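You operate a simulated robot arm through the tools that you are given. There is no shell and no other tool. Be economical: measure what you need, move in short steps, check, and stop when the job is done.

You are at the controls of a simulated robot arm. One attempt, no reset.

TASK
Change the roll to car soap and label the orange bottle.
Fine: old roll onto the free peg, one whole label, roller arm back at the end; the others stay unlabelled.

It is judged by the outcome, as a careful person would: the job done as asked, and still so three seconds after it is handed in. It fails if anything else is knocked over, pushed out of place, dropped, spilled or broken.

THE ROBOT
A 6-joint arm with a two-finger parallel gripper, fixed in place. Base frame: the origin is at the foot of the arm, x ahead of it, y to its left, z up; the work surface is at about z = 0.006. Readings come in m, degrees, newtons and seconds.
With the tool pointing down near the work surface it reaches from about 0.14 to 0.58 m from the base axis. Its first joint turns from -66.0 to 66.0 degrees. Payload 2.1 kg.
Tool frame: the origin (TCP) lies between the finger pads and is the grasp point; the fingertips stand 0.03 m ahead of it; z points along the fingers, y is the line along which they close. The gripper opens to 0.094 m. The fingers are 0.028 m wide and 0.01 m thick; the gripper's body (0.05 by 0.096 m) begins 0.055 m behind the TCP.
Orientation is that of the tool frame in the base frame, as [roll, pitch, yaw] about the fixed x, y, z axes, in that order (R = Rz(yaw) Ry(pitch) Rx(roll)). With the fingers straight down and closing along the base's y, the tool's x points along the base's -x, its y along +y and its z along -z.

THE INTERFACE
- The arm moves only by the tool send_rows. Its argument "steps" is text: rows parted by semicolons, each of 7 numbers parted by spaces: the turn, a rotation vector about the tool's x, y, z in units of 90 degrees (1.0 is 90 degrees), then the shift along the tool's x, y, z in units of 150 mm (1.0 is 150 mm), then the opening, from 0 (shut) to 1 (fully open). In form: ax ay az x y z fingers; .... A call has 1 to 12 rows; each row is the pose to reach, as a shift and turn from the pose commanded when the call began, along the tool's axes at that moment. A call with a number of a shift or a turn outside -1 to 1 is refused whole. Each row takes 0.2 s and may step no farther than 0.05 m and 8.6 degrees from the row before; otherwise, or with a gripper value out of range, the whole call is refused. Where a pose cannot be reached the arm comes as near as it can. A force on the tool above 90 N (or 10 N above the force at the start of the call, whichever is more), or a blocked arm, ends the call early, and 0.2 s more pass. The fingers move at their own pace (about 0.072 m/s each) and stop on an object; they squeeze with about 38 N. The grip force told is the motor's: it shows also when the fingers shut on nothing. Time passes only in rows, and 0.2 s behind the last, so rows that repeat a pose let the fingers close. It gives the time, the measured TCP pose, the force on the tool (base axes), the opening and the grip force at its end, in the units of the frame above (readings bear some noise).
- Cameras (640 x 400 px; columns grow to the right, rows downward): "scene" is fixed at [0.0711, -0.3925, 0.4766]; the picture's right is [0.55, -0.84, 0.00], its down [-0.54, -0.35, -0.77] and it looks along [0.64, 0.42, -0.64] (base axes); focal length 214 px, centre (320, 200). "wrist" rides on the gripper at [0.076, 0.014, -0.103] in the tool frame; the picture's right is [-0.18, 0.98, 0.00], its down [-0.75, -0.14, -0.64] and it looks along [-0.63, -0.12, 0.77] (tool axes); focal length 243 px, centre (320, 200).
- camera(camera): a new picture of that camera. It takes no simulated time.
- probe_pixels(camera, pixels): for up to 12 pixels [column, row] of the newest picture of that camera ("zoom" is the newest enlarged one), the place [x, y, z] in the base frame of the surface seen there, good to about 0.002 m. It takes no simulated time.
- zoom(camera, box): a new picture of the part [left, top, right, bottom] of that camera's present view, enlarged. It takes no simulated time.
- job_done(): hands the job in; it is judged then, once.

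Work in short steps. Measure before you move; look again where a grasp or a placing could have gone wrong, and mend it. You have 80 turns and 34 pictures in all, those below and enlarged ones among them. Open the gripper and draw the arm clear of the work before you hand the job in, unless the task says otherwise; then end with one line.

The tools are called by a JSON object that holds its "fn" and its "kwargs". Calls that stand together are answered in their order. send_rows: Moves the arm, as the interface text tells. Its arguments: {"type":"object","properties":{"steps":{"type":"string"}},"required":["steps"]} The other tools are called the same way: camera (camera) takes a picture; probe_pixels (camera, pixels) gives the place of the surface under pixels of a picture; zoom (camera, box) takes an enlarged picture of a part of a camera's view; job_done () hands the job in.

At the start:

```text
time_s: 0.0
tool_pos: [0.2845, -0.0255, 0.4651]
orientation: [-180.0, 0.0, -179.9]
force: [-0.3, 1.0, 0.9]
opening: 0.094
grasp_force: 0.1
```

scene: 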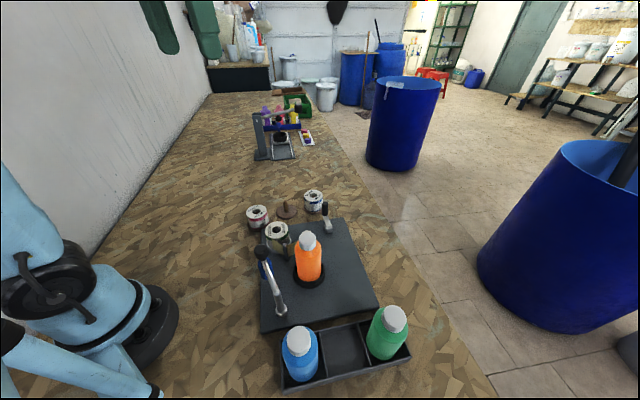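
wrist: 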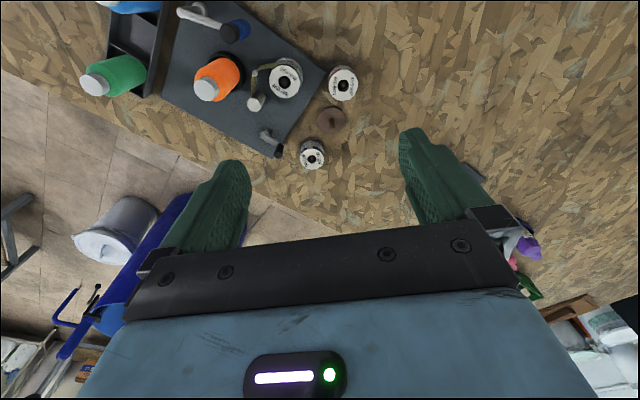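

The station with rolls lies around scene pixels (250-400, 180-340). I'll enlarge both views to understand the mechanism.

{"fn": "zoom", "kwargs": {"camera": "scene", "box": [230, 170, 390, 270]}}

{"fn": "zoom", "kwargs": {"camera": "wrist", "box": [150, 0, 390, 180]}}

{"fn": "zoom", "kwargs": {"camera": "scene", "box": [230, 220, 420, 390]}}

```text
4.00 times, centred on (310, 220) of scene
```

zoom: 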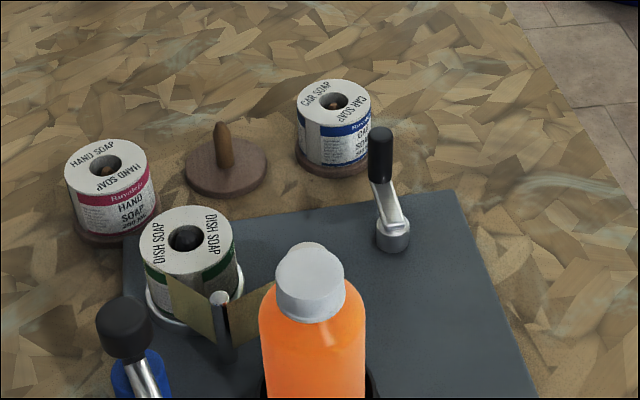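

```text
2.22 times, centred on (270, 90) of wrist
```

zoom: 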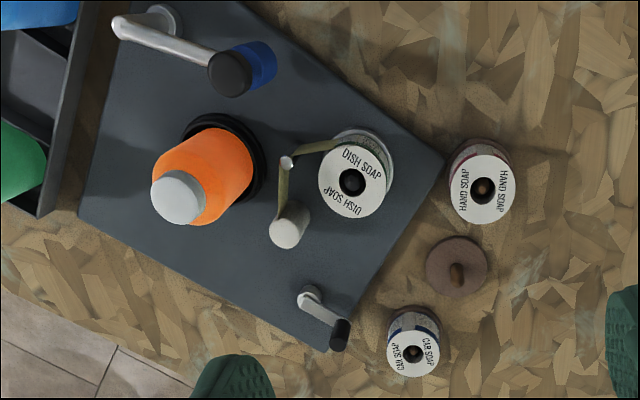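

```text
2.35 times, centred on (325, 305) of scene
```

zoom: 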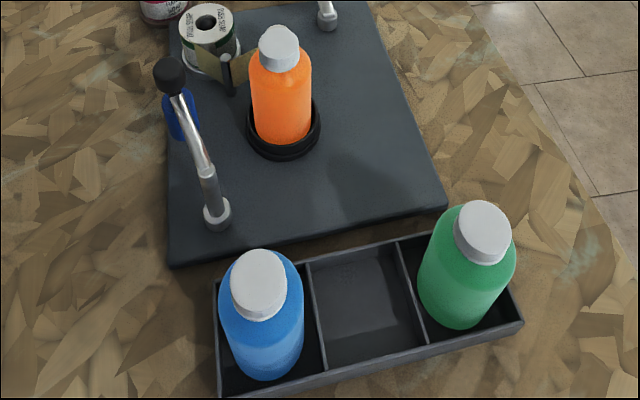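

The roller arm (blue roller, black knob) and a small black-handled lever are visible. I'll measure the parts through the initial pictures.

{"fn": "probe_pixels", "kwargs": {"camera": "wrist", "pixels": [[284, 72], [283, 82], [343, 77], [331, 118], [312, 154], [258, 101], [257, 61], [265, 130], [278, 148], [235, 32], [205, 10], [208, 88]]}}

{"fn": "probe_pixels", "kwargs": {"camera": "scene", "pixels": [[276, 222], [257, 208], [286, 203], [313, 192], [309, 240], [325, 205], [327, 229], [261, 253], [280, 310], [285, 245], [262, 268], [300, 282]]}}

```text
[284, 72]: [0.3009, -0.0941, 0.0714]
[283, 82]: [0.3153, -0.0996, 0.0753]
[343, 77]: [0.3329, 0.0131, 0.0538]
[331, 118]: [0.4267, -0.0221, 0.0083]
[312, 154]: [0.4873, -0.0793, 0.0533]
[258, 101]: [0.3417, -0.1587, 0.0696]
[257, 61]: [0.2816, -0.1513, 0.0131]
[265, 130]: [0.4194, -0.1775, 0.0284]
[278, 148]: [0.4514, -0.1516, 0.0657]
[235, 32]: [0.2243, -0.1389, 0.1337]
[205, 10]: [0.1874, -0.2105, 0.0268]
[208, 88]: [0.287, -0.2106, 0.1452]
```

```text
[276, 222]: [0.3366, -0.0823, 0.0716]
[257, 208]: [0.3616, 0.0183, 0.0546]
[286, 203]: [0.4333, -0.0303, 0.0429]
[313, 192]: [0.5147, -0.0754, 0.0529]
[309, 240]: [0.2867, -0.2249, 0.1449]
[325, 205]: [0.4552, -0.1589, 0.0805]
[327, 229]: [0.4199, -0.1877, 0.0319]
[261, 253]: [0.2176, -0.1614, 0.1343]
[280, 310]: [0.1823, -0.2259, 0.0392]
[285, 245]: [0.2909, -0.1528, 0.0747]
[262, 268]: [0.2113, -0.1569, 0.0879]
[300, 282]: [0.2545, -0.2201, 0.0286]
```

Dish roll sits near (0.32,-0.09), hand roll near (0.347,0.015), car roll near (0.50,-0.078), free peg near (0.43,-0.025). I move back over the station for a closer wrist view.

{"fn": "send_rows", "kwargs": {"steps": "0 0 0 0.113 -0.127 0.18 1; 0 0 0 0.227 -0.253 0.36 1; 0 0 0 0.34 -0.38 0.54 1; 0 0 0 0.453 -0.507 0.72 1; 0 0 0 0.567 -0.633 0.9 1"}}

{"fn": "camera", "kwargs": {"camera": "wrist"}}

```text
time_s: 1.2
tool_pos: [0.2016, -0.1199, 0.3289]
orientation: [-180.0, -0.1, -179.9]
force: [0.1, -0.2, -0.1]
opening: 0.0942
grasp_force: 0.1
```

```text
28 pictures are left
```

wrist: 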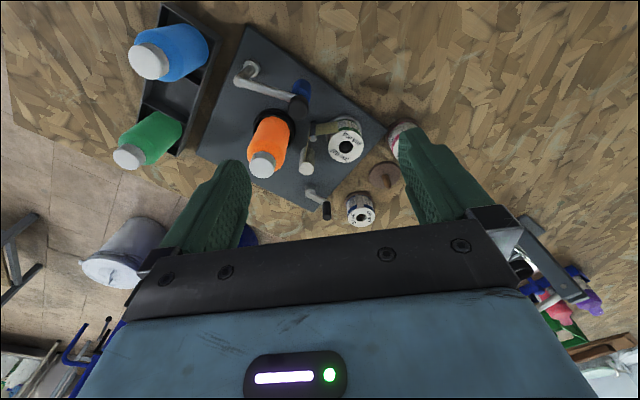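

The station spans (200-390, 30-220) here; I enlarge it.

{"fn": "zoom", "kwargs": {"camera": "wrist", "box": [220, 50, 420, 230]}}

{"fn": "probe_pixels", "kwargs": {"camera": "wrist", "pixels": [[307, 168], [314, 130], [313, 190], [327, 210], [345, 136], [335, 146], [357, 147], [346, 158], [300, 100], [302, 88], [250, 67], [240, 85]]}}

```text
2.22 times, centred on (320, 140) of wrist
```

zoom: 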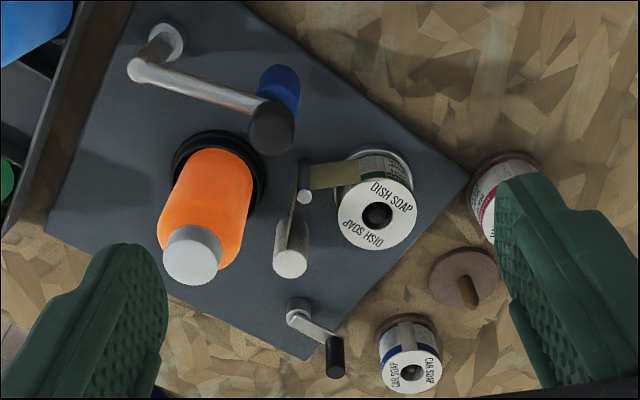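

```text
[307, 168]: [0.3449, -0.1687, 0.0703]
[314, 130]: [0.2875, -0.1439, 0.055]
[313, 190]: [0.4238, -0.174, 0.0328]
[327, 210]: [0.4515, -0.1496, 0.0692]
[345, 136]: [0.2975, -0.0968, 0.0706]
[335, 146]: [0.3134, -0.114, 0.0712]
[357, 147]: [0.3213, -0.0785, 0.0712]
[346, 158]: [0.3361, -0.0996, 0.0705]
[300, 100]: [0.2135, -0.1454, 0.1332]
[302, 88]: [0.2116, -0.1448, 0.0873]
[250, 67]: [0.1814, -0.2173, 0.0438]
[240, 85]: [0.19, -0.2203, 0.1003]
```

I check the card and device further back for any hints, and the lever closer up.

{"fn": "zoom", "kwargs": {"camera": "scene", "box": [240, 90, 330, 165]}}

{"fn": "zoom", "kwargs": {"camera": "scene", "box": [255, 195, 345, 255]}}

```text
5.33 times, centred on (285, 128) of scene
```

zoom: 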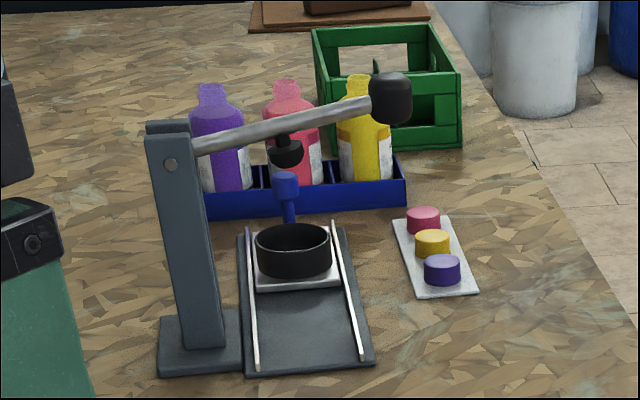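

```text
6.67 times, centred on (300, 225) of scene
```

zoom: 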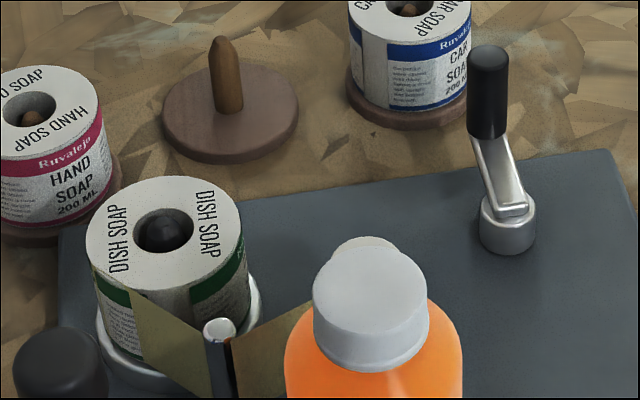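

The lever is a crank with an upright handle; the other device is scenery. I zoom on dish roll, free peg and car roll to get exact centres.

{"fn": "zoom", "kwargs": {"camera": "wrist", "box": [300, 110, 410, 230]}}

```text
3.33 times, centred on (355, 170) of wrist
```

zoom: 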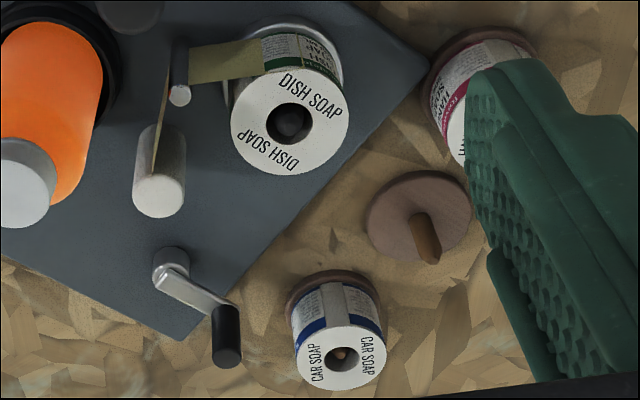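

{"fn": "probe_pixels", "kwargs": {"camera": "zoom", "pixels": [[262, 124], [318, 124], [290, 96], [290, 150], [290, 122], [322, 358], [360, 358], [341, 341], [341, 377], [410, 214], [432, 257], [228, 355]]}}

{"fn": "probe_pixels", "kwargs": {"camera": "zoom", "pixels": [[235, 124], [346, 124], [290, 68], [290, 172], [296, 358], [386, 358], [341, 328], [341, 389], [370, 214], [466, 214], [155, 205], [179, 100]]}}

```text
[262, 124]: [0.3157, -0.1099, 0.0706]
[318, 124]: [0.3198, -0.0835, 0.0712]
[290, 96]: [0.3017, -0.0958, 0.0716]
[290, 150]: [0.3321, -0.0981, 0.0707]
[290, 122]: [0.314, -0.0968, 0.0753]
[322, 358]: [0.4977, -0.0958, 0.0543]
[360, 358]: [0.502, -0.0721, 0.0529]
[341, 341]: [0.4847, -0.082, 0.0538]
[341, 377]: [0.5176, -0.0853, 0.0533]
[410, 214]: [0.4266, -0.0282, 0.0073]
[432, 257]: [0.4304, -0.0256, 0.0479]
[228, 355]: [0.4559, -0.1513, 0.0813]
```

```text
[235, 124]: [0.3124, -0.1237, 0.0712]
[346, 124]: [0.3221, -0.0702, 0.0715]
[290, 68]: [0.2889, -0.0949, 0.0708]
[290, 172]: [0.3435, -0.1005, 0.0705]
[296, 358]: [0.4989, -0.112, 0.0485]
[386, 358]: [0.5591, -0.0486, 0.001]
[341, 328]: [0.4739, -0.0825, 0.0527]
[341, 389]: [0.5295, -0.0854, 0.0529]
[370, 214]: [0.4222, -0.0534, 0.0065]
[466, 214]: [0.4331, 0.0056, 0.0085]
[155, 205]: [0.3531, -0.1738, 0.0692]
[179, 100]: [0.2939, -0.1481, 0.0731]
```

Measured: dish roll centre (0.317,-0.097), outer Ø≈56 mm, top z 0.071; car roll (0.5005,-0.084), top 0.053; free peg (0.4275,-0.025). I move over the dish roll, turning the gripper 45° so the fingers miss the web and post.

{"fn": "send_rows", "kwargs": {"steps": "0 0 -0.0833 -0.128 0.025 0.166 1; 0 0 -0.1667 -0.257 0.05 0.333 1; 0 0 -0.25 -0.385 0.076 0.5 1; 0 0 -0.333 -0.513 0.1 0.666 1; 0 0 -0.4167 -0.642 0.127 0.833 1; 0 0 -0.5 -0.77 0.153 1 1; 0 0 -0.5 -0.77 0.153 1 1"}}

{"fn": "camera", "kwargs": {"camera": "wrist"}}

```text
time_s: 2.8
tool_pos: [0.3155, -0.0973, 0.1799]
orientation: [179.9, 0.0, -134.8]
force: [0.1, 0.1, -0.3]
opening: 0.0941
grasp_force: 0.1
```

```text
23 pictures are left
```

wrist: 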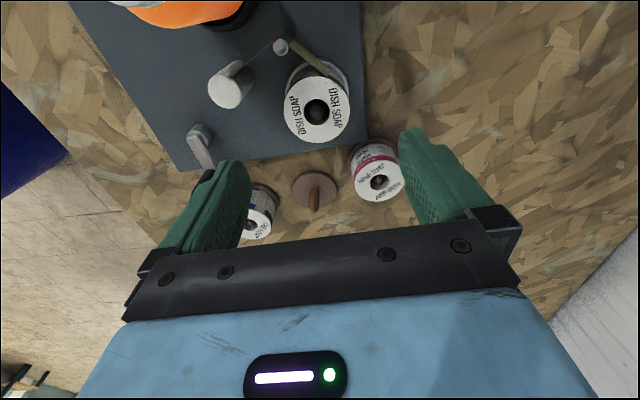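

Roll is at (318,110) between the fingers' line; I re-probe its rim and the crank and the pegs from here.

{"fn": "probe_pixels", "kwargs": {"camera": "wrist", "pixels": [[288, 112], [346, 110], [317, 83], [317, 138], [318, 110], [314, 208], [314, 178], [296, 188], [334, 188], [229, 93], [281, 46], [196, 132]]}}

```text
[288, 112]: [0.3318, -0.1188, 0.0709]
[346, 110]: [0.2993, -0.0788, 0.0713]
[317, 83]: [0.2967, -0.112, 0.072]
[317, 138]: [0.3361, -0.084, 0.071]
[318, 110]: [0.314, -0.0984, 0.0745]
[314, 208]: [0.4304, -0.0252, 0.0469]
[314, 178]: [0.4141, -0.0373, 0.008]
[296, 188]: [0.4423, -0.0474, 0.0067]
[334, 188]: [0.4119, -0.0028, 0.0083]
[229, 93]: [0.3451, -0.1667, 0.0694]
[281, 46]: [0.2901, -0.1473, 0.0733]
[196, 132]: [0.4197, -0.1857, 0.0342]
```

Centre confirmed (0.316,-0.098). I descend to TCP z 0.065.

{"fn": "send_rows", "kwargs": {"steps": "0 0 0 0 0 0.2 1; 0 0 0 0 0 0.4 1; 0 0 0 0 0 0.6 1; 0 0 0 0 0 0.767 1; 0 0 0 0 0 0.767 1"}}

{"fn": "zoom", "kwargs": {"camera": "scene", "box": [230, 170, 390, 270]}}

```text
time_s: 4.0
tool_pos: [0.3154, -0.0979, 0.0631]
orientation: [180.0, -0.1, -135.0]
force: [-0.3, 0.2, 1.1]
opening: 0.0939
grasp_force: 0.0
```

```text
4.00 times, centred on (310, 220) of scene
```

zoom: 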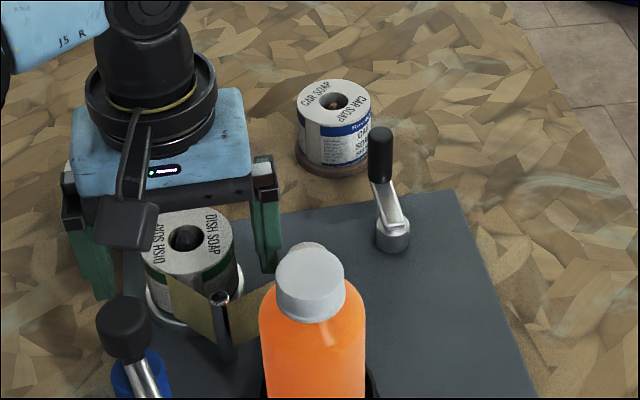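

Fingers straddle the roll without contact. Closing.

{"fn": "send_rows", "kwargs": {"steps": "0 0 0 0 0 0 0.3; 0 0 0 0 0 0 0.3; 0 0 0 0 0 0 0.3; 0 0 0 0 0 0 0.3"}}

```text
time_s: 5.0
tool_pos: [0.3164, -0.0968, 0.0643]
orientation: [-180.0, 0.0, -135.0]
force: [-0.3, 0.2, -0.2]
opening: 0.0555
grasp_force: 37.8
```

Gripped at 55.5 mm. I lift straight up slowly, 30 mm first, watching the force.

{"fn": "send_rows", "kwargs": {"steps": "0 0 0 0 0 -0.05 0.3; 0 0 0 0 0 -0.1 0.3; 0 0 0 0 0 -0.15 0.3; 0 0 0 0 0 -0.2 0.3"}}

{"fn": "zoom", "kwargs": {"camera": "scene", "box": [230, 170, 390, 270]}}

```text
time_s: 6.0
tool_pos: [0.3152, -0.0959, 0.0949]
orientation: [-180.0, 0.0, -134.9]
force: [0.1, 0.6, -1.6]
opening: 0.0556
grasp_force: 37.6
```

```text
4.00 times, centred on (310, 220) of scene
```

zoom: 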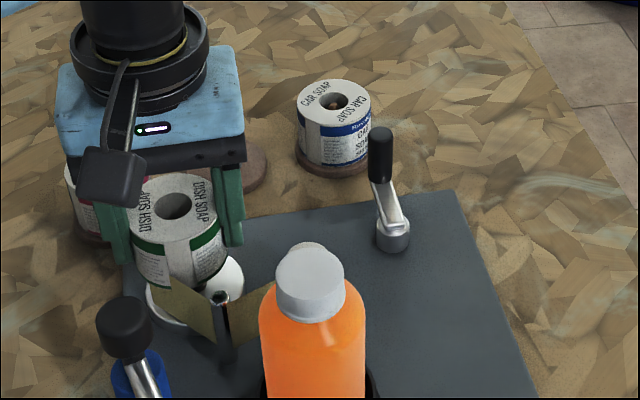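

The roll lifts freely and the web stays on the machine. I raise further, go over the free peg and turn back to closing along y so that neighbours are clear.

{"fn": "send_rows", "kwargs": {"steps": "0 0 0 0 0 -0.2 0.3; 0 0 0 0 0 -0.4 0.3; 0 0 0.0833 -0.145 -0.032 -0.4 0.3; 0 0 0.1667 -0.29 -0.064 -0.4 0.3; 0 0 0.25 -0.436 -0.097 -0.4 0.3; 0 0 0.333 -0.581 -0.129 -0.4 0.3; 0 0 0.4167 -0.727 -0.161 -0.4 0.3; 0 0 0.5 -0.872 -0.193 -0.4 0.3; 0 0 0.5 -0.872 -0.193 -0.4 0.3"}}

{"fn": "zoom", "kwargs": {"camera": "scene", "box": [230, 150, 390, 250]}}

{"fn": "camera", "kwargs": {"camera": "wrist"}}

```text
time_s: 8.0
tool_pos: [0.4284, -0.0242, 0.155]
orientation: [-179.9, 0.1, -179.9]
force: [-0.2, 0.3, 0.1]
opening: 0.0555
grasp_force: 38.1
```

```text
4.00 times, centred on (310, 200) of scene
```

zoom: 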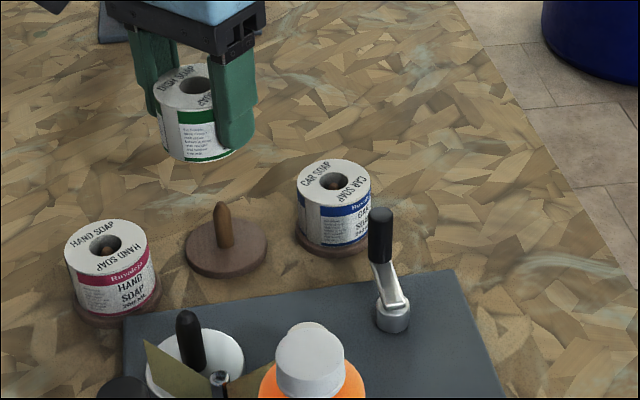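

```text
19 pictures are left
```

wrist: 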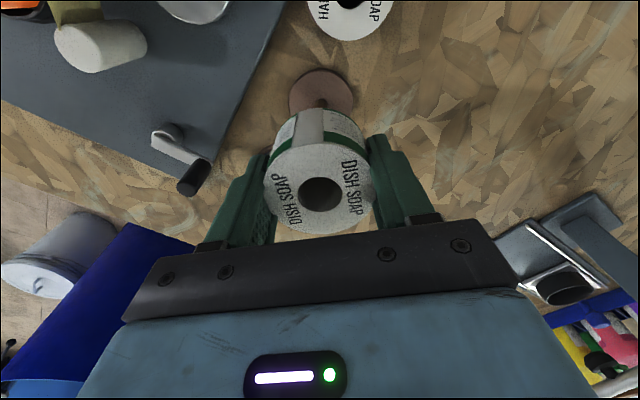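

I verify the held roll's centre and the peg disc below it.

{"fn": "probe_pixels", "kwargs": {"camera": "wrist", "pixels": [[299, 195], [341, 193], [320, 175], [320, 214], [321, 85], [321, 100], [291, 95], [352, 95], [321, 72]]}}

{"fn": "probe_pixels", "kwargs": {"camera": "zoom", "pixels": [[222, 205], [224, 240], [187, 250], [266, 240], [228, 216], [226, 278]]}}

```text
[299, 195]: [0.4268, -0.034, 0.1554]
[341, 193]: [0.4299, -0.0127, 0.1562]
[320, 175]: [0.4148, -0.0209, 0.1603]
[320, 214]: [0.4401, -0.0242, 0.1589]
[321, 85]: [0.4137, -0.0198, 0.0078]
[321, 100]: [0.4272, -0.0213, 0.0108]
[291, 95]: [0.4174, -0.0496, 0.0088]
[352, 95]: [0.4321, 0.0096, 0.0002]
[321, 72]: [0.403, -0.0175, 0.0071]
```

```text
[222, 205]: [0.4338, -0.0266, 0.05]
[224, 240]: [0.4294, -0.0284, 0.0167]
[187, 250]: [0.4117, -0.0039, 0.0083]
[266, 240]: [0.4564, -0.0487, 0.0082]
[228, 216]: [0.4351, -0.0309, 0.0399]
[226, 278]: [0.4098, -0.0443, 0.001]
```

Peg centre ≈(0.432,-0.0255), roll centre ≈(0.428,-0.023). I shift +4 mm x, -2 mm y and lower around the peg.

{"fn": "send_rows", "kwargs": {"steps": "0 0 0 -0.027 -0.013 0.0 0.3; 0 0 0 -0.027 -0.013 0.2 0.3; 0 0 0 -0.027 -0.013 0.35 0.3; 0 0 0 -0.027 -0.013 0.45 0.3; 0 0 0 -0.027 -0.013 0.55 0.3; 0 0 0 -0.027 -0.013 0.63 0.3; 0 0 0 -0.027 -0.013 0.71 0.3; 0 0 0 -0.027 -0.013 0.71 0.3"}}

```text
time_s: 9.8
tool_pos: [0.4317, -0.0265, 0.0465]
orientation: [-180.0, 0.0, -180.0]
force: [0.4, -0.8, -0.3]
opening: 0.0557
grasp_force: 38.5
```

No contact forces; TCP z 0.0465 matches a seated roll. I open and rise.

{"fn": "send_rows", "kwargs": {"steps": "0 0 0 0 0 0 0.9; 0 0 0 0 0 0 0.9; 0 0 0 0 0 0 0.9; 0 0 0 0 0 -0.25 0.9; 0 0 0 0 0 -0.5 0.9; 0 0 0 0 0 -0.75 0.9; 0 0 0 0.1 0 -0.75 0.9"}}

{"fn": "zoom", "kwargs": {"camera": "scene", "box": [230, 150, 390, 250]}}

```text
time_s: 11.4
tool_pos: [0.4158, -0.0273, 0.1599]
orientation: [180.0, -0.1, 179.9]
force: [0.6, -0.3, -0.1]
opening: 0.0847
grasp_force: 0.1
```

```text
4.00 times, centred on (310, 200) of scene
```

zoom: 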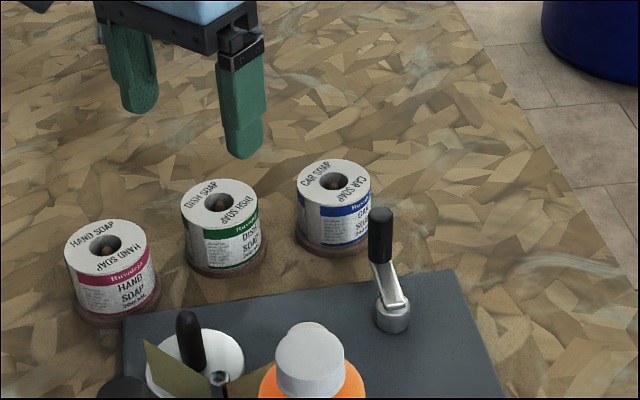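

The dish roll sits on the free peg. I probe the car roll and the emptied spindle in this zoom.

{"fn": "probe_pixels", "kwargs": {"camera": "zoom", "pixels": [[316, 182], [352, 181], [334, 170], [334, 194], [301, 184], [369, 182], [187, 318], [194, 350], [150, 360], [240, 355], [206, 206], [379, 212]]}}

```text
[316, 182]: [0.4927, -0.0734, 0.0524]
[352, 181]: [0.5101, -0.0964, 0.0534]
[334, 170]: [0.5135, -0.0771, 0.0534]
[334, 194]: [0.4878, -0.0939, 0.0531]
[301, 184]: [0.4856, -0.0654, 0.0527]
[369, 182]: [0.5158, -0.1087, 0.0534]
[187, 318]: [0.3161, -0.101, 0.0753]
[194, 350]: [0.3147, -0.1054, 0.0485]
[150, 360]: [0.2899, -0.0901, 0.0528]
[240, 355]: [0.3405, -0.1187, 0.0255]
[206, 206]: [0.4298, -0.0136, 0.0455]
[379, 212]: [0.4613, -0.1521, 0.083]
```

Car roll centre (0.501,-0.0855). I move above it and descend to z 0.047.

{"fn": "send_rows", "kwargs": {"steps": "0 0 0 -0.19 -0.13 0 1; 0 0 0 -0.38 -0.26 0 1; 0 0 0 -0.563 -0.39 0 1; 0 0 0 -0.563 -0.39 0 1; 0 0 0 -0.563 -0.39 0.25 1; 0 0 0 -0.563 -0.39 0.5 1; 0 0 0 -0.563 -0.39 0.75 1; 0 0 0 -0.563 -0.39 0.75 1"}}

{"fn": "zoom", "kwargs": {"camera": "scene", "box": [230, 150, 390, 250]}}

```text
time_s: 13.2
tool_pos: [0.5017, -0.0831, 0.0476]
orientation: [180.0, 0.0, -180.0]
force: [-0.7, -0.1, 0.1]
opening: 0.0942
grasp_force: 0.0
```

```text
4.00 times, centred on (310, 200) of scene
```

zoom: 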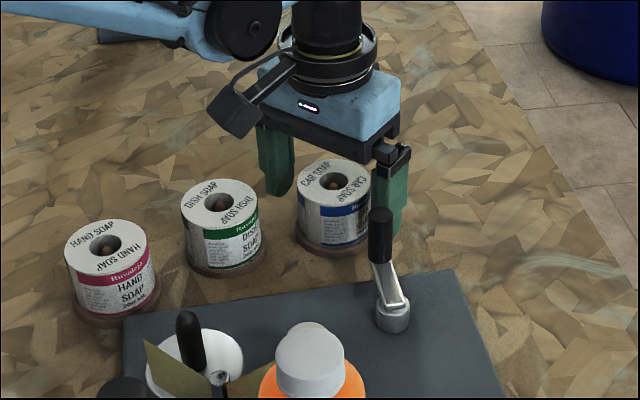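

The roll is straddled. I close, then lift straight up.

{"fn": "send_rows", "kwargs": {"steps": "0 0 0 0 -0.01 0 0.3; 0 0 0 0 -0.01 0 0.3; 0 0 0 0 -0.01 0 0.3; 0 0 0 0 -0.01 0 0.3; 0 0 0 0 -0.01 -0.1 0.3; 0 0 0 0 -0.01 -0.25 0.3; 0 0 0 0 -0.01 -0.5 0.3; 0 0 0 0 -0.01 -0.75 0.3"}}

```text
time_s: 15.0
tool_pos: [0.5022, -0.0863, 0.1613]
orientation: [-180.0, 0.0, -179.9]
force: [0.9, -0.3, -1.2]
opening: 0.0555
grasp_force: 38.2
```

Gripped and lifted. I carry it toward the spindle, turning to the 45° closing line.

{"fn": "send_rows", "kwargs": {"steps": "0 0 -0.0833 0.155 -0.013 0 0.3; 0 0 -0.1667 0.31 -0.026 0 0.3; 0 0 -0.25 0.465 -0.04 0 0.3; 0 0 -0.333 0.62 -0.053 0 0.3; 0 0 -0.4167 0.775 -0.066 0 0.3; 0 0 -0.5 0.93 -0.08 0 0.3; 0 0 -0.5 0.93 -0.08 0 0.3"}}

{"fn": "zoom", "kwargs": {"camera": "scene", "box": [230, 180, 370, 270]}}

```text
time_s: 16.6
tool_pos: [0.3619, -0.0981, 0.1617]
orientation: [-180.0, 0.0, -134.7]
force: [0.7, -0.4, -0.5]
opening: 0.0557
grasp_force: 38.2
```

```text
4.44 times, centred on (300, 225) of scene
```

zoom: 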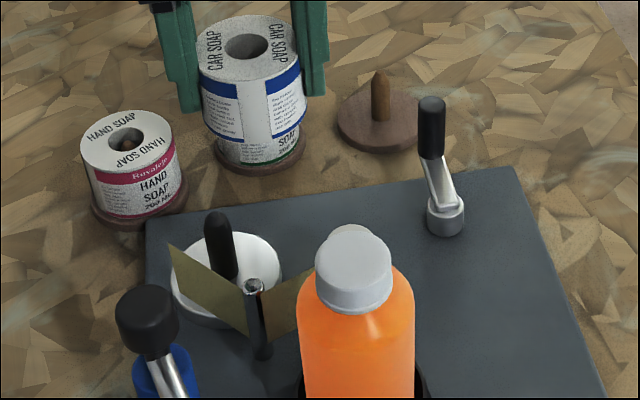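

{"fn": "probe_pixels", "kwargs": {"camera": "zoom", "pixels": [[218, 220], [224, 265], [172, 290], [283, 268], [228, 232], [225, 322], [180, 255], [228, 48], [267, 46], [247, 36], [247, 60], [253, 280]]}}

```text
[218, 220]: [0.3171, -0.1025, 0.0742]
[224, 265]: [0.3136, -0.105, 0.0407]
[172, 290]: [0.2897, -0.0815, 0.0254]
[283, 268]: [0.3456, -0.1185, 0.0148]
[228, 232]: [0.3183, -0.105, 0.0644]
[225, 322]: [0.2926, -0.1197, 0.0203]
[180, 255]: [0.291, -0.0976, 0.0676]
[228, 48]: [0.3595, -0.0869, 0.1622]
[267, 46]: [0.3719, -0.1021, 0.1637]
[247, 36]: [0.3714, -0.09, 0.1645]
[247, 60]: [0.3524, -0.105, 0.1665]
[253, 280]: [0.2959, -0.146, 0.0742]
```

Spindle centre ≈(0.317,-0.0985), held roll ≈(0.363,-0.096). I move over it and lower slowly.

{"fn": "send_rows", "kwargs": {"steps": "0 0 0 0.11 0.1 0 0.3; 0 0 0 0.217 0.207 0 0.3; 0 0 0 0.217 0.207 0 0.3; 0 0 0 0.217 0.207 0.15 0.3; 0 0 0 0.217 0.207 0.25 0.3; 0 0 0 0.217 0.207 0.35 0.3; 0 0 0 0.217 0.207 0.45 0.3; 0 0 0 0.217 0.207 0.55 0.3; 0 0 0 0.217 0.207 0.63 0.3; 0 0 0 0.217 0.207 0.63 0.3"}}

{"fn": "zoom", "kwargs": {"camera": "scene", "box": [230, 180, 370, 270]}}

```text
time_s: 18.8
tool_pos: [0.3174, -0.0984, 0.0657]
orientation: [-179.9, -0.1, -134.9]
force: [-1.0, -1.4, -1.0]
opening: 0.0556
grasp_force: 38.2
```

```text
4.44 times, centred on (300, 225) of scene
```

zoom: 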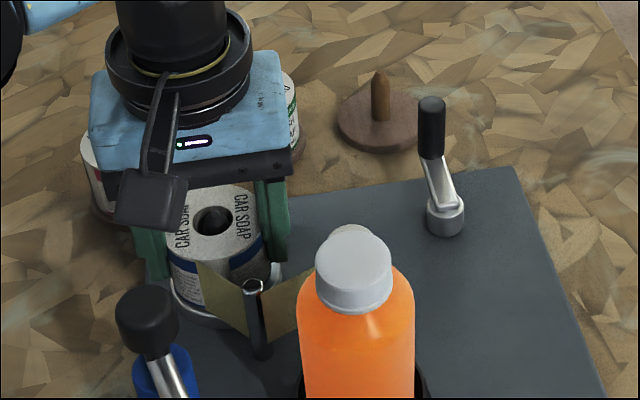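

The car roll is around the spindle at (215,220). I release and rise, moving slightly away.

{"fn": "send_rows", "kwargs": {"steps": "0 0 0 0 0 0 0.9; 0 0 0 0 0 0 0.9; 0 0 0 0 0 0 0.9; 0 0 0 0 0 -0.25 0.9; 0 0 0 0 0 -0.5 0.9; 0 0 0 0 0 -0.75 0.9; 0 0 0 0 0 -1 0.9"}}

{"fn": "zoom", "kwargs": {"camera": "scene", "box": [230, 180, 370, 330]}}

{"fn": "camera", "kwargs": {"camera": "wrist"}}

```text
time_s: 20.4
tool_pos: [0.3162, -0.0989, 0.216]
orientation: [-180.0, 0.0, -134.9]
force: [-0.9, -0.3, 0.0]
opening: 0.0844
grasp_force: 0.0
```

```text
2.67 times, centred on (300, 255) of scene
```

zoom: 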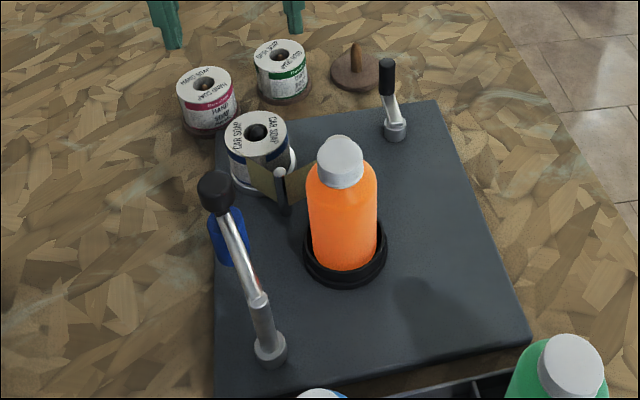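

```text
13 pictures are left
```

wrist: 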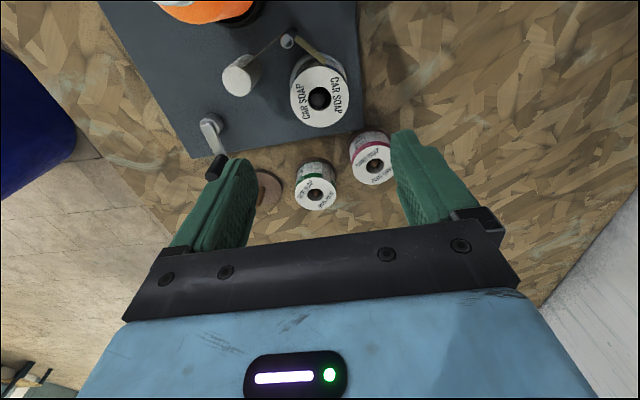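

Car roll is seated and webbed. Next I examine the roller arm closely before swinging it.

{"fn": "zoom", "kwargs": {"camera": "scene", "box": [240, 228, 350, 328]}}

{"fn": "probe_pixels", "kwargs": {"camera": "wrist", "pixels": [[212, 165], [208, 122], [205, 118], [240, 78], [228, 84], [287, 40]]}}

```text
4.00 times, centred on (295, 278) of scene
```

zoom: 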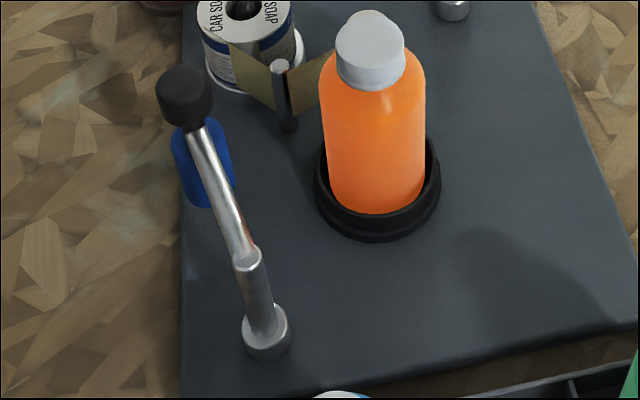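

```text
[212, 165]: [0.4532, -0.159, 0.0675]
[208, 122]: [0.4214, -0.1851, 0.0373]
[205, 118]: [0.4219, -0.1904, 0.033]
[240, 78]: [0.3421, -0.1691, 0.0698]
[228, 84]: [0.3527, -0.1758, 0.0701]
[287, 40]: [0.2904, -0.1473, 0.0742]
```

{"fn": "probe_pixels", "kwargs": {"camera": "zoom", "pixels": [[184, 75], [160, 95], [210, 95], [184, 115], [203, 150], [180, 160], [205, 195], [225, 200], [246, 262], [265, 325], [340, 50], [405, 55]]}}

{"fn": "probe_pixels", "kwargs": {"camera": "zoom", "pixels": [[370, 30], [370, 75], [372, 150], [322, 120], [424, 120], [319, 195], [440, 190], [376, 235], [375, 195], [245, 340], [290, 340], [286, 100]]}}

```text
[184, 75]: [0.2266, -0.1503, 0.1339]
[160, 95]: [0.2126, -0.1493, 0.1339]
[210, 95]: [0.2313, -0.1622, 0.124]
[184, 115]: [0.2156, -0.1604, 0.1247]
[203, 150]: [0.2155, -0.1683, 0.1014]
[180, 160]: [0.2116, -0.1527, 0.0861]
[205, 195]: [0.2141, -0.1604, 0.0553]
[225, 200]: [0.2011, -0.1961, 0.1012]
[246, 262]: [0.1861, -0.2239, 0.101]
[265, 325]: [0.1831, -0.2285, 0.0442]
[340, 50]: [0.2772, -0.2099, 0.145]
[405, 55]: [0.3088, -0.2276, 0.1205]
```

```text
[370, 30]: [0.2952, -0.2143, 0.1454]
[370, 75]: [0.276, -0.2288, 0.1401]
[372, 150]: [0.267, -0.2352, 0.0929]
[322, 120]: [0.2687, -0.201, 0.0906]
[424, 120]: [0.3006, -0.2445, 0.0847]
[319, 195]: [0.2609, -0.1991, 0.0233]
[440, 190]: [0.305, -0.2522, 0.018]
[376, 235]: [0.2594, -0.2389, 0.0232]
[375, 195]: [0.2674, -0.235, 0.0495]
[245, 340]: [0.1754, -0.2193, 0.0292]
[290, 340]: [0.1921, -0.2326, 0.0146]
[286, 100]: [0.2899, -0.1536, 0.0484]
```

Knob centre ≈(0.222,-0.151, top 0.134), pivot ≈(0.187,-0.222), bottle axis ≈(0.288,-0.219). I move above the knob, closing along y.

{"fn": "send_rows", "kwargs": {"steps": "0 0 0.0833 0.116 0.033 0.03 0.6; 0 0 0.1667 0.232 0.067 0.06 0.6; 0 0 0.25 0.348 0.1 0.09 0.6; 0 0 0.333 0.463 0.133 0.12 0.6; 0 0 0.4167 0.579 0.167 0.15 0.6; 0 0 0.5 0.695 0.2 0.173 0.6; 0 0 0.5 0.695 0.2 0.173 0.6"}}

{"fn": "camera", "kwargs": {"camera": "wrist"}}

```text
time_s: 22.0
tool_pos: [0.221, -0.1505, 0.1897]
orientation: [180.0, 0.0, 179.8]
force: [-0.4, 1.0, 0.7]
opening: 0.0562
grasp_force: 0.0
```

```text
11 pictures are left
```

wrist: 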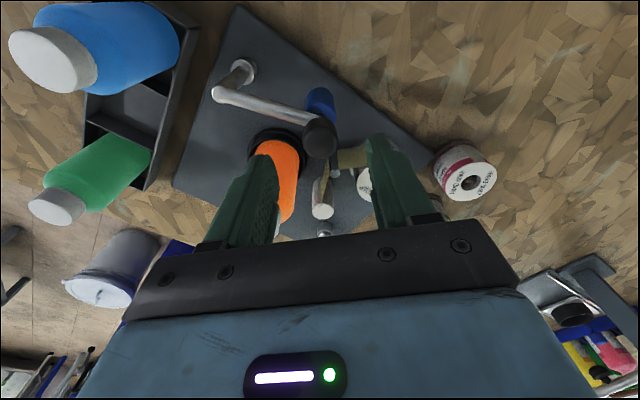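

{"fn": "probe_pixels", "kwargs": {"camera": "wrist", "pixels": [[304, 140], [336, 140], [320, 121], [320, 155], [320, 138], [250, 67], [217, 92], [235, 80], [260, 105]]}}

```text
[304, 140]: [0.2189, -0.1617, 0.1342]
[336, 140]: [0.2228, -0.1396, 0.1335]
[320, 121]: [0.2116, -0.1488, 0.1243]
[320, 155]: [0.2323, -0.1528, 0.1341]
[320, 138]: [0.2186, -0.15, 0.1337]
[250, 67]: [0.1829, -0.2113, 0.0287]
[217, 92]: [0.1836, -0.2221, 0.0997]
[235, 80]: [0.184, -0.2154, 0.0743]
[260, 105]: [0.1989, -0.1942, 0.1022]
```

Knob centre (0.221,-0.1505) is under the TCP. I descend to 0.143 and grip.

{"fn": "send_rows", "kwargs": {"steps": "0 0 0 0 0 0.15 0.6; 0 0 0 0 0 0.31 0.6; 0 0 0 0 0 0.31 0.6; 0 0 0 0 0 0.31 0.1; 0 0 0 0 0 0.31 0.1; 0 0 0 0 0 0.31 0.1"}}

```text
time_s: 23.4
tool_pos: [0.2212, -0.1516, 0.1436]
orientation: [-179.9, 0.0, -180.0]
force: [3.9, -5.1, -10.5]
opening: 0.0252
grasp_force: 45.0
```

Knob gripped (25 mm). I swing it along its arc by 28° first, turning the tool with it.

{"fn": "send_rows", "kwargs": {"steps": "0 0 0.039 -0.028 -0.016 0 0.1; 0 0 0.078 -0.055 -0.033 0 0.1; 0 0 0.117 -0.081 -0.051 0 0.1; 0 0 0.156 -0.106 -0.071 0 0.1; 0 0 0.194 -0.13 -0.092 0 0.1; 0 0 0.233 -0.153 -0.114 0 0.1; 0 0 0.272 -0.174 -0.138 0 0.1; 0 0 0.311 -0.193 -0.163 0 0.1"}}

{"fn": "camera", "kwargs": {"camera": "scene"}}

```text
time_s: 25.2
tool_pos: [0.2511, -0.1761, 0.1445]
orientation: [-180.0, 0.0, 151.9]
force: [-4.7, -4.9, -35.4]
opening: 0.0253
grasp_force: 45.2
```

```text
10 pictures are left
```

scene: 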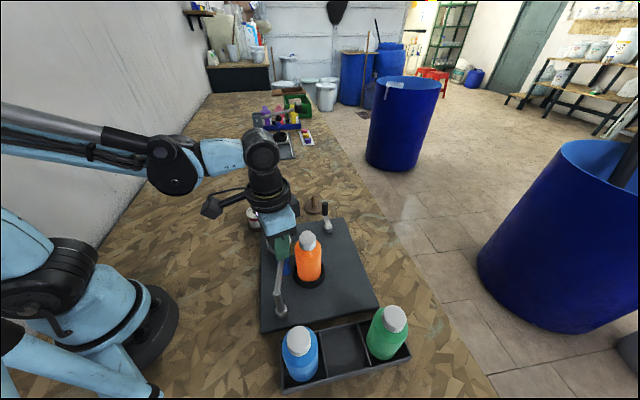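

The arm follows; vertical load shows I'm lifting slightly, so I ease 2 mm down and continue by 8° while watching the force.

{"fn": "send_rows", "kwargs": {"steps": "0 0 0 0 0 0.013 0.1; 0 0 0.028 -0.02 -0.011 0.013 0.1; 0 0 0.056 -0.04 -0.022 0.013 0.1; 0 0 0.089 -0.063 -0.036 0.013 0.1"}}

```text
time_s: 26.2
tool_pos: [0.2565, -0.1859, 0.1426]
orientation: [-179.9, -0.1, 144.0]
force: [-10.4, -8.7, 27.3]
opening: 0.0248
grasp_force: 45.2
```

Forces are only constraint loads (radial), no sign of contact yet. I look closely at the gap.

{"fn": "zoom", "kwargs": {"camera": "scene", "box": [250, 220, 350, 320]}}

```text
4.00 times, centred on (300, 270) of scene
```

zoom: 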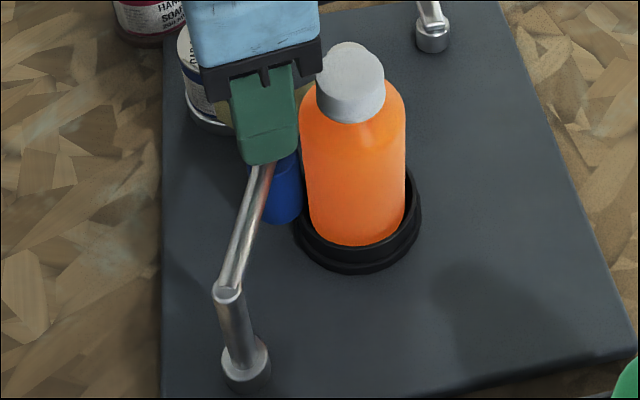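

The roller is nearly on the bottle. One more small step (3°) with a slight inward and upward correction.

{"fn": "send_rows", "kwargs": {"steps": "0 0 0.017 -0.011 -0.01 -0.004 0.1; 0 0 0.033 -0.022 -0.019 -0.004 0.1; 0 0 0.033 -0.022 -0.019 -0.004 0.1"}}

```text
time_s: 27.0
tool_pos: [0.2594, -0.1883, 0.1424]
orientation: [179.8, 0.1, 141.1]
force: [4.5, 0.8, 6.9]
opening: 0.0247
grasp_force: 45.0
```

No contact force yet. Another 2°, then 4°.

{"fn": "send_rows", "kwargs": {"steps": "0 0 0.022 -0.016 -0.008 0 0.1; 0 0 0.022 -0.016 -0.008 0 0.1"}}

{"fn": "send_rows", "kwargs": {"steps": "0 0 0.022 -0.015 -0.009 0 0.1; 0 0 0.022 -0.015 -0.009 0 0.1"}}

```text
time_s: 27.6
tool_pos: [0.2598, -0.1909, 0.143]
orientation: [179.7, 0.0, 139.0]
force: [12.0, 11.3, 24.1]
opening: 0.0251
grasp_force: 45.2
```

```text
time_s: 28.2
tool_pos: [0.2596, -0.1917, 0.1432]
orientation: [179.4, -0.2, 137.1]
force: [9.8, 31.0, 27.6]
opening: 0.0247
grasp_force: 44.8
```

The tangential force rose to about 30 N and motion stalled: roller in contact. I release the knob, rise, and look whether it stays.

{"fn": "send_rows", "kwargs": {"steps": "0 0 -0.02 0.013 0.007 0 0.1; 0 0 -0.02 0.013 0.007 0 0.6; 0 0 -0.02 0.013 0.007 0 0.6; 0 0 -0.02 0.013 0.007 0 0.6; 0 0 -0.02 0.013 0.007 -0.2 0.6; 0 0 -0.02 0.013 0.007 -0.4 0.6; 0 0 -0.02 0.013 0.007 -0.6 0.6"}}

{"fn": "zoom", "kwargs": {"camera": "scene", "box": [250, 190, 360, 310]}}

```text
time_s: 29.8
tool_pos: [0.2569, -0.1907, 0.2351]
orientation: [-180.0, 0.0, 138.8]
force: [0.5, 0.0, -0.5]
opening: 0.0564
grasp_force: 0.1
```

```text
3.33 times, centred on (305, 250) of scene
```

zoom: 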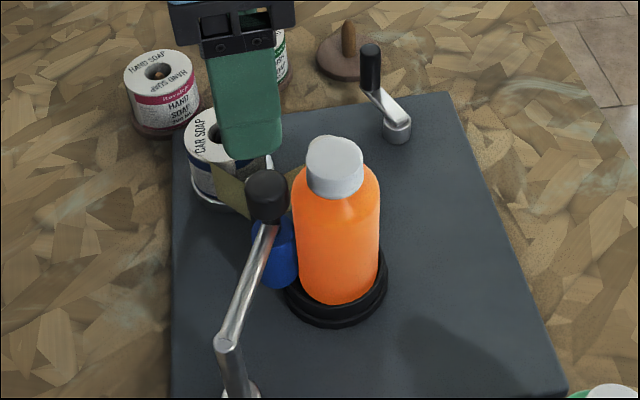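

The roller stays against the bottle, and the crank turned slightly counter-clockwise with it, so crank and turntable are coupled; CCW is feed direction. I measure crank pivot and handle.

{"fn": "probe_pixels", "kwargs": {"camera": "zoom", "pixels": [[370, 48], [362, 65], [379, 65], [370, 82], [397, 118], [386, 125], [410, 125], [398, 140], [374, 93], [385, 105], [265, 180], [333, 145]]}}

```text
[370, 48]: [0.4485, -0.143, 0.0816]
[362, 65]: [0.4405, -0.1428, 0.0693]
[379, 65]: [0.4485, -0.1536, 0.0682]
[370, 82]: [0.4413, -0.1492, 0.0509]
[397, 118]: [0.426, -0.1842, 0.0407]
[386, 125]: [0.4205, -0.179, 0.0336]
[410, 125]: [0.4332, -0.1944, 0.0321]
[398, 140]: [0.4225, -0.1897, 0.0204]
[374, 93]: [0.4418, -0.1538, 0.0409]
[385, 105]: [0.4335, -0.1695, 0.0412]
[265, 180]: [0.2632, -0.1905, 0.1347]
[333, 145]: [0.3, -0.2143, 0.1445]
```

Pivot ≈(0.426,-0.185), handle ≈(0.447,-0.146, top 0.082), crank radius ≈0.045. I go toward it for a wrist look.

{"fn": "send_rows", "kwargs": {"steps": "0 0 -0.076 -0.11 0.158 0 0.5; 0 0 -0.152 -0.22 0.316 0.1 0.5; 0 0 -0.228 -0.34 0.475 0.2 0.5; 0 0 -0.304 -0.45 0.633 0.3 0.5; 0 0 -0.38 -0.57 0.79 0.4 0.5; 0 0 -0.456 -0.685 0.949 0.5 0.5; 0 0 -0.456 -0.685 0.949 0.5 0.5"}}

{"fn": "camera", "kwargs": {"camera": "wrist"}}

```text
time_s: 31.4
tool_pos: [0.4283, -0.1526, 0.1587]
orientation: [-180.0, -0.1, -179.9]
force: [0.6, 0.5, -0.9]
opening: 0.0469
grasp_force: 0.0
```

```text
7 pictures are left
```

wrist: 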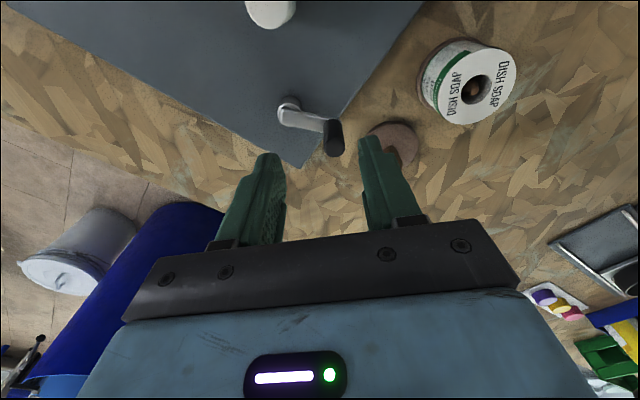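

{"fn": "probe_pixels", "kwargs": {"camera": "wrist", "pixels": [[334, 147], [327, 148], [342, 147], [334, 153], [333, 125], [290, 104], [280, 113], [290, 98], [297, 116], [271, 12], [285, 20], [310, 120]]}}

```text
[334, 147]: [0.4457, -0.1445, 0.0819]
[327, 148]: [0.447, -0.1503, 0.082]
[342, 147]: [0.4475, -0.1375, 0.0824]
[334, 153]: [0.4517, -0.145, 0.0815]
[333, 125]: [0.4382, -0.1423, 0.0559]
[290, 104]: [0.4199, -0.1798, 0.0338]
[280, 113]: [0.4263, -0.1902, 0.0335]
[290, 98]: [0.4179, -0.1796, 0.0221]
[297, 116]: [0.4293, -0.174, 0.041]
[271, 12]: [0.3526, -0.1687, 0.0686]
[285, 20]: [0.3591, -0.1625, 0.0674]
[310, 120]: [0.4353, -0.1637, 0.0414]
```

Handle top centre (0.4465,-0.1445), pivot (0.4255,-0.183). I descend onto the handle (tips at z≈0.067, above the arm) and grip.

{"fn": "send_rows", "kwargs": {"steps": "0 0 0 -0.12 0.054 0 0.5; 0 0 0 -0.12 0.054 0.2 0.5; 0 0 0 -0.12 0.054 0.41 0.5; 0 0 0 -0.12 0.054 0.41 0.5; 0 0 0 -0.12 0.054 0.41 0; 0 0 0 -0.12 0.054 0.41 0; 0 0 0 -0.12 0.054 0.41 0"}}

```text
time_s: 33.0
tool_pos: [0.4475, -0.1447, 0.0974]
orientation: [-179.9, -0.1, 180.0]
force: [-5.3, -10.1, -9.2]
opening: 0.0173
grasp_force: 45.3
```

Handle gripped (17 mm). I turn the crank 40° CCW along its circle.

{"fn": "send_rows", "kwargs": {"steps": "0 0 0 0.047 0.020 0 0; 0 0 0 0.097 0.0325 0 0; 0 0 0 0.148 0.036 0 0; 0 0 0 0.198 0.030 0 0"}}

{"fn": "zoom", "kwargs": {"camera": "scene", "box": [250, 190, 360, 310]}}

```text
time_s: 34.0
tool_pos: [0.4196, -0.1451, 0.0972]
orientation: [-179.2, 0.5, 179.7]
force: [24.9, -41.7, 10.1]
opening: 0.017
grasp_force: 45.1
```

```text
3.33 times, centred on (305, 250) of scene
```

zoom: 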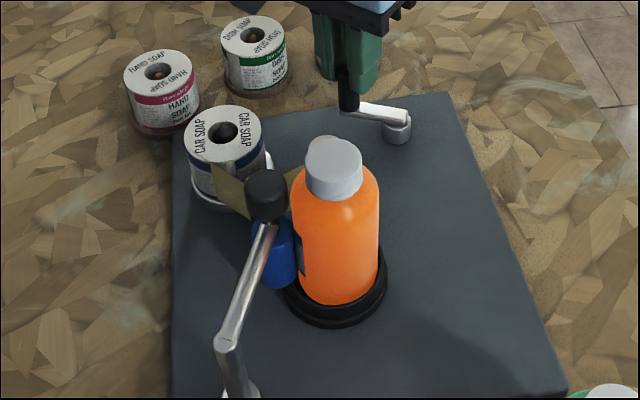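

A label edge appears on the bottle's left side at (300,245): feed works. The force says my circle is a bit off, so I re-measure the hub.

{"fn": "probe_pixels", "kwargs": {"camera": "zoom", "pixels": [[385, 128], [411, 128], [398, 122], [398, 142], [398, 112], [349, 105], [342, 95], [358, 95], [349, 90], [405, 110], [345, 112], [300, 245]]}}

```text
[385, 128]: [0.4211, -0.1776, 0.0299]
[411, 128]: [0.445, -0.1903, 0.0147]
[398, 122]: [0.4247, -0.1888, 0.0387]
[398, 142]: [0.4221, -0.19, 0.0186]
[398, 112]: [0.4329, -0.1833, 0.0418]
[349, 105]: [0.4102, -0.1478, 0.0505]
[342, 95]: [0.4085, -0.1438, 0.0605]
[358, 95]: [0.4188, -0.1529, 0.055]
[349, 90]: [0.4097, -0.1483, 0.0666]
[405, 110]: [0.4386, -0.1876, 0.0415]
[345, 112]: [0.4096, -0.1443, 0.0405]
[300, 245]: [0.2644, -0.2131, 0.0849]
```

Hub refined to (0.430,-0.184), radius 0.043; handle now at about 110°. I continue to 180° with the corrected circle.

{"fn": "send_rows", "kwargs": {"steps": "0 0 0 -0.003 -0.025 0 0; 0 0 0 0.043 -0.046 0 0; 0 0 0 0.083 -0.075 0 0; 0 0 0 0.119 -0.11 0 0; 0 0 0 0.147 -0.151 0 0; 0 0 0 0.168 -0.196 0 0; 0 0 0 0.181 -0.244 0 0; 0 0 0 0.185 -0.293 0 0"}}

{"fn": "zoom", "kwargs": {"camera": "scene", "box": [250, 190, 360, 310]}}

```text
time_s: 35.8
tool_pos: [0.3907, -0.1846, 0.0967]
orientation: [180.0, 0.1, -180.0]
force: [-2.3, 8.2, -10.4]
opening: 0.0168
grasp_force: 45.1
```

```text
3.33 times, centred on (305, 250) of scene
```

zoom: 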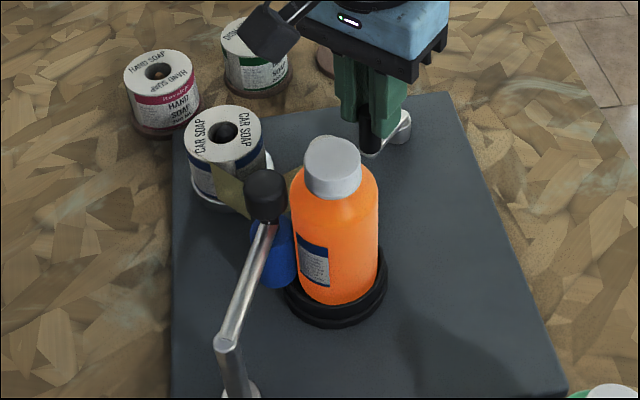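

Label is going on cleanly (leading edge at (330,250)). Bottle turns ≈0.56 of crank. I continue to crank angle 270°.

{"fn": "send_rows", "kwargs": {"steps": "0 0 0 -0.005 -0.049 0 0; 0 0 0 -0.017 -0.097 0 0; 0 0 0 -0.038 -0.143 0 0; 0 0 0 -0.067 -0.183 0 0; 0 0 0 -0.102 -0.219 0 0; 0 0 0 -0.143 -0.247 0 0; 0 0 0 -0.188 -0.268 0 0; 0 0 0 -0.236 -0.281 0 0; 0 0 0 -0.285 -0.285 0 0"}}

{"fn": "zoom", "kwargs": {"camera": "scene", "box": [260, 210, 360, 310]}}

```text
time_s: 37.8
tool_pos: [0.4323, -0.2254, 0.095]
orientation: [179.7, 0.0, -180.0]
force: [-7.5, 20.8, 4.7]
opening: 0.0176
grasp_force: 44.9
```

```text
4.00 times, centred on (310, 260) of scene
```

zoom: 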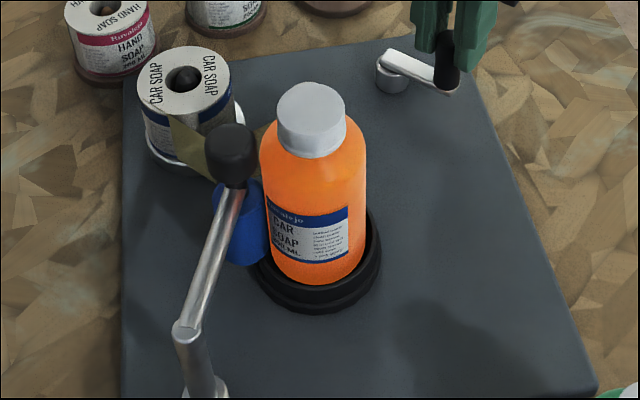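

Title "CAR SOAP" is now on the visible side; the label looks like text–title–text, so the end comes soon. I continue 70° more and look for the trailing edge.

{"fn": "send_rows", "kwargs": {"steps": "0 0 0 -0.049 0.005 0 0; 0 0 0 -0.097 0.017 0 0; 0 0 0 -0.143 0.038 0 0; 0 0 0 -0.183 0.067 0 0; 0 0 0 -0.219 0.102 0 0; 0 0 0 -0.247 0.143 0 0; 0 0 0 -0.268 0.188 0 0; 0 0 0 -0.268 0.188 0 0"}}

{"fn": "zoom", "kwargs": {"camera": "scene", "box": [260, 230, 340, 300]}}

```text
time_s: 39.6
tool_pos: [0.4763, -0.1984, 0.0971]
orientation: [179.9, 0.3, 180.0]
force: [20.9, -13.7, -5.7]
opening: 0.0175
grasp_force: 45.2
```

```text
5.71 times, centred on (300, 265) of scene
```

zoom: 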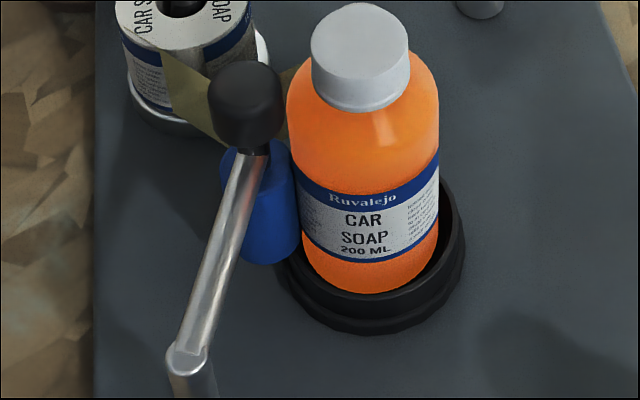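

Title is centred, second text block at the left limb. I go about 25° more to bring the trailing edge into view.

{"fn": "send_rows", "kwargs": {"steps": "0 0 0 -0.007 0.024 0 0; 0 0 0 -0.013 0.048 0 0; 0 0 0 -0.016 0.073 0 0; 0 0 0 -0.017 0.097 0 0; 0 0 0 -0.016 0.122 0 0; 0 0 0 -0.016 0.122 0 0"}}

{"fn": "zoom", "kwargs": {"camera": "scene", "box": [275, 230, 335, 290]}}

```text
time_s: 41.0
tool_pos: [0.4757, -0.1794, 0.0965]
orientation: [-180.0, 0.0, 179.9]
force: [1.7, -13.1, 12.8]
opening: 0.0172
grasp_force: 44.5
```

```text
6.67 times, centred on (305, 260) of scene
```

zoom: 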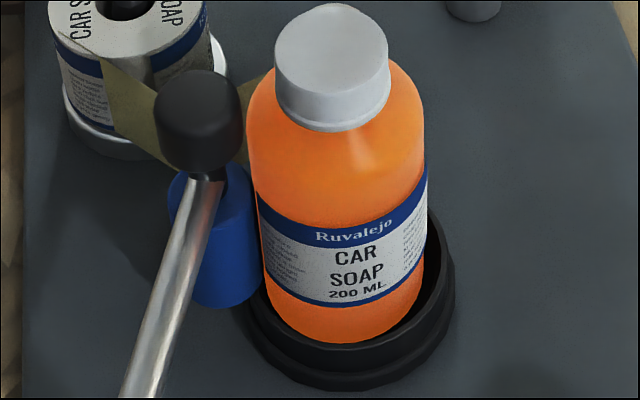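

The trailing edge (≈(262,240)) is on the bottle with orange visible beyond it: one whole label applied. I release the crank and rise.

{"fn": "send_rows", "kwargs": {"steps": "0 0 0 0 0 0 0.5; 0 0 0 0 0 0 0.5; 0 0 0 0 0 0 0.5; 0 0 0 0 0 -0.25 0.5; 0 0 0 0 0 -0.5 0.5; 0 0 0 0 0 -0.75 0.5; 0 0 0 0 0 -0.95 0.5; 0 0 0 0 0 -0.95 0.5"}}

```text
time_s: 42.8
tool_pos: [0.4757, -0.1798, 0.2385]
orientation: [-180.0, 0.0, 180.0]
force: [-0.3, 0.2, 0.2]
opening: 0.0468
grasp_force: 0.1
```

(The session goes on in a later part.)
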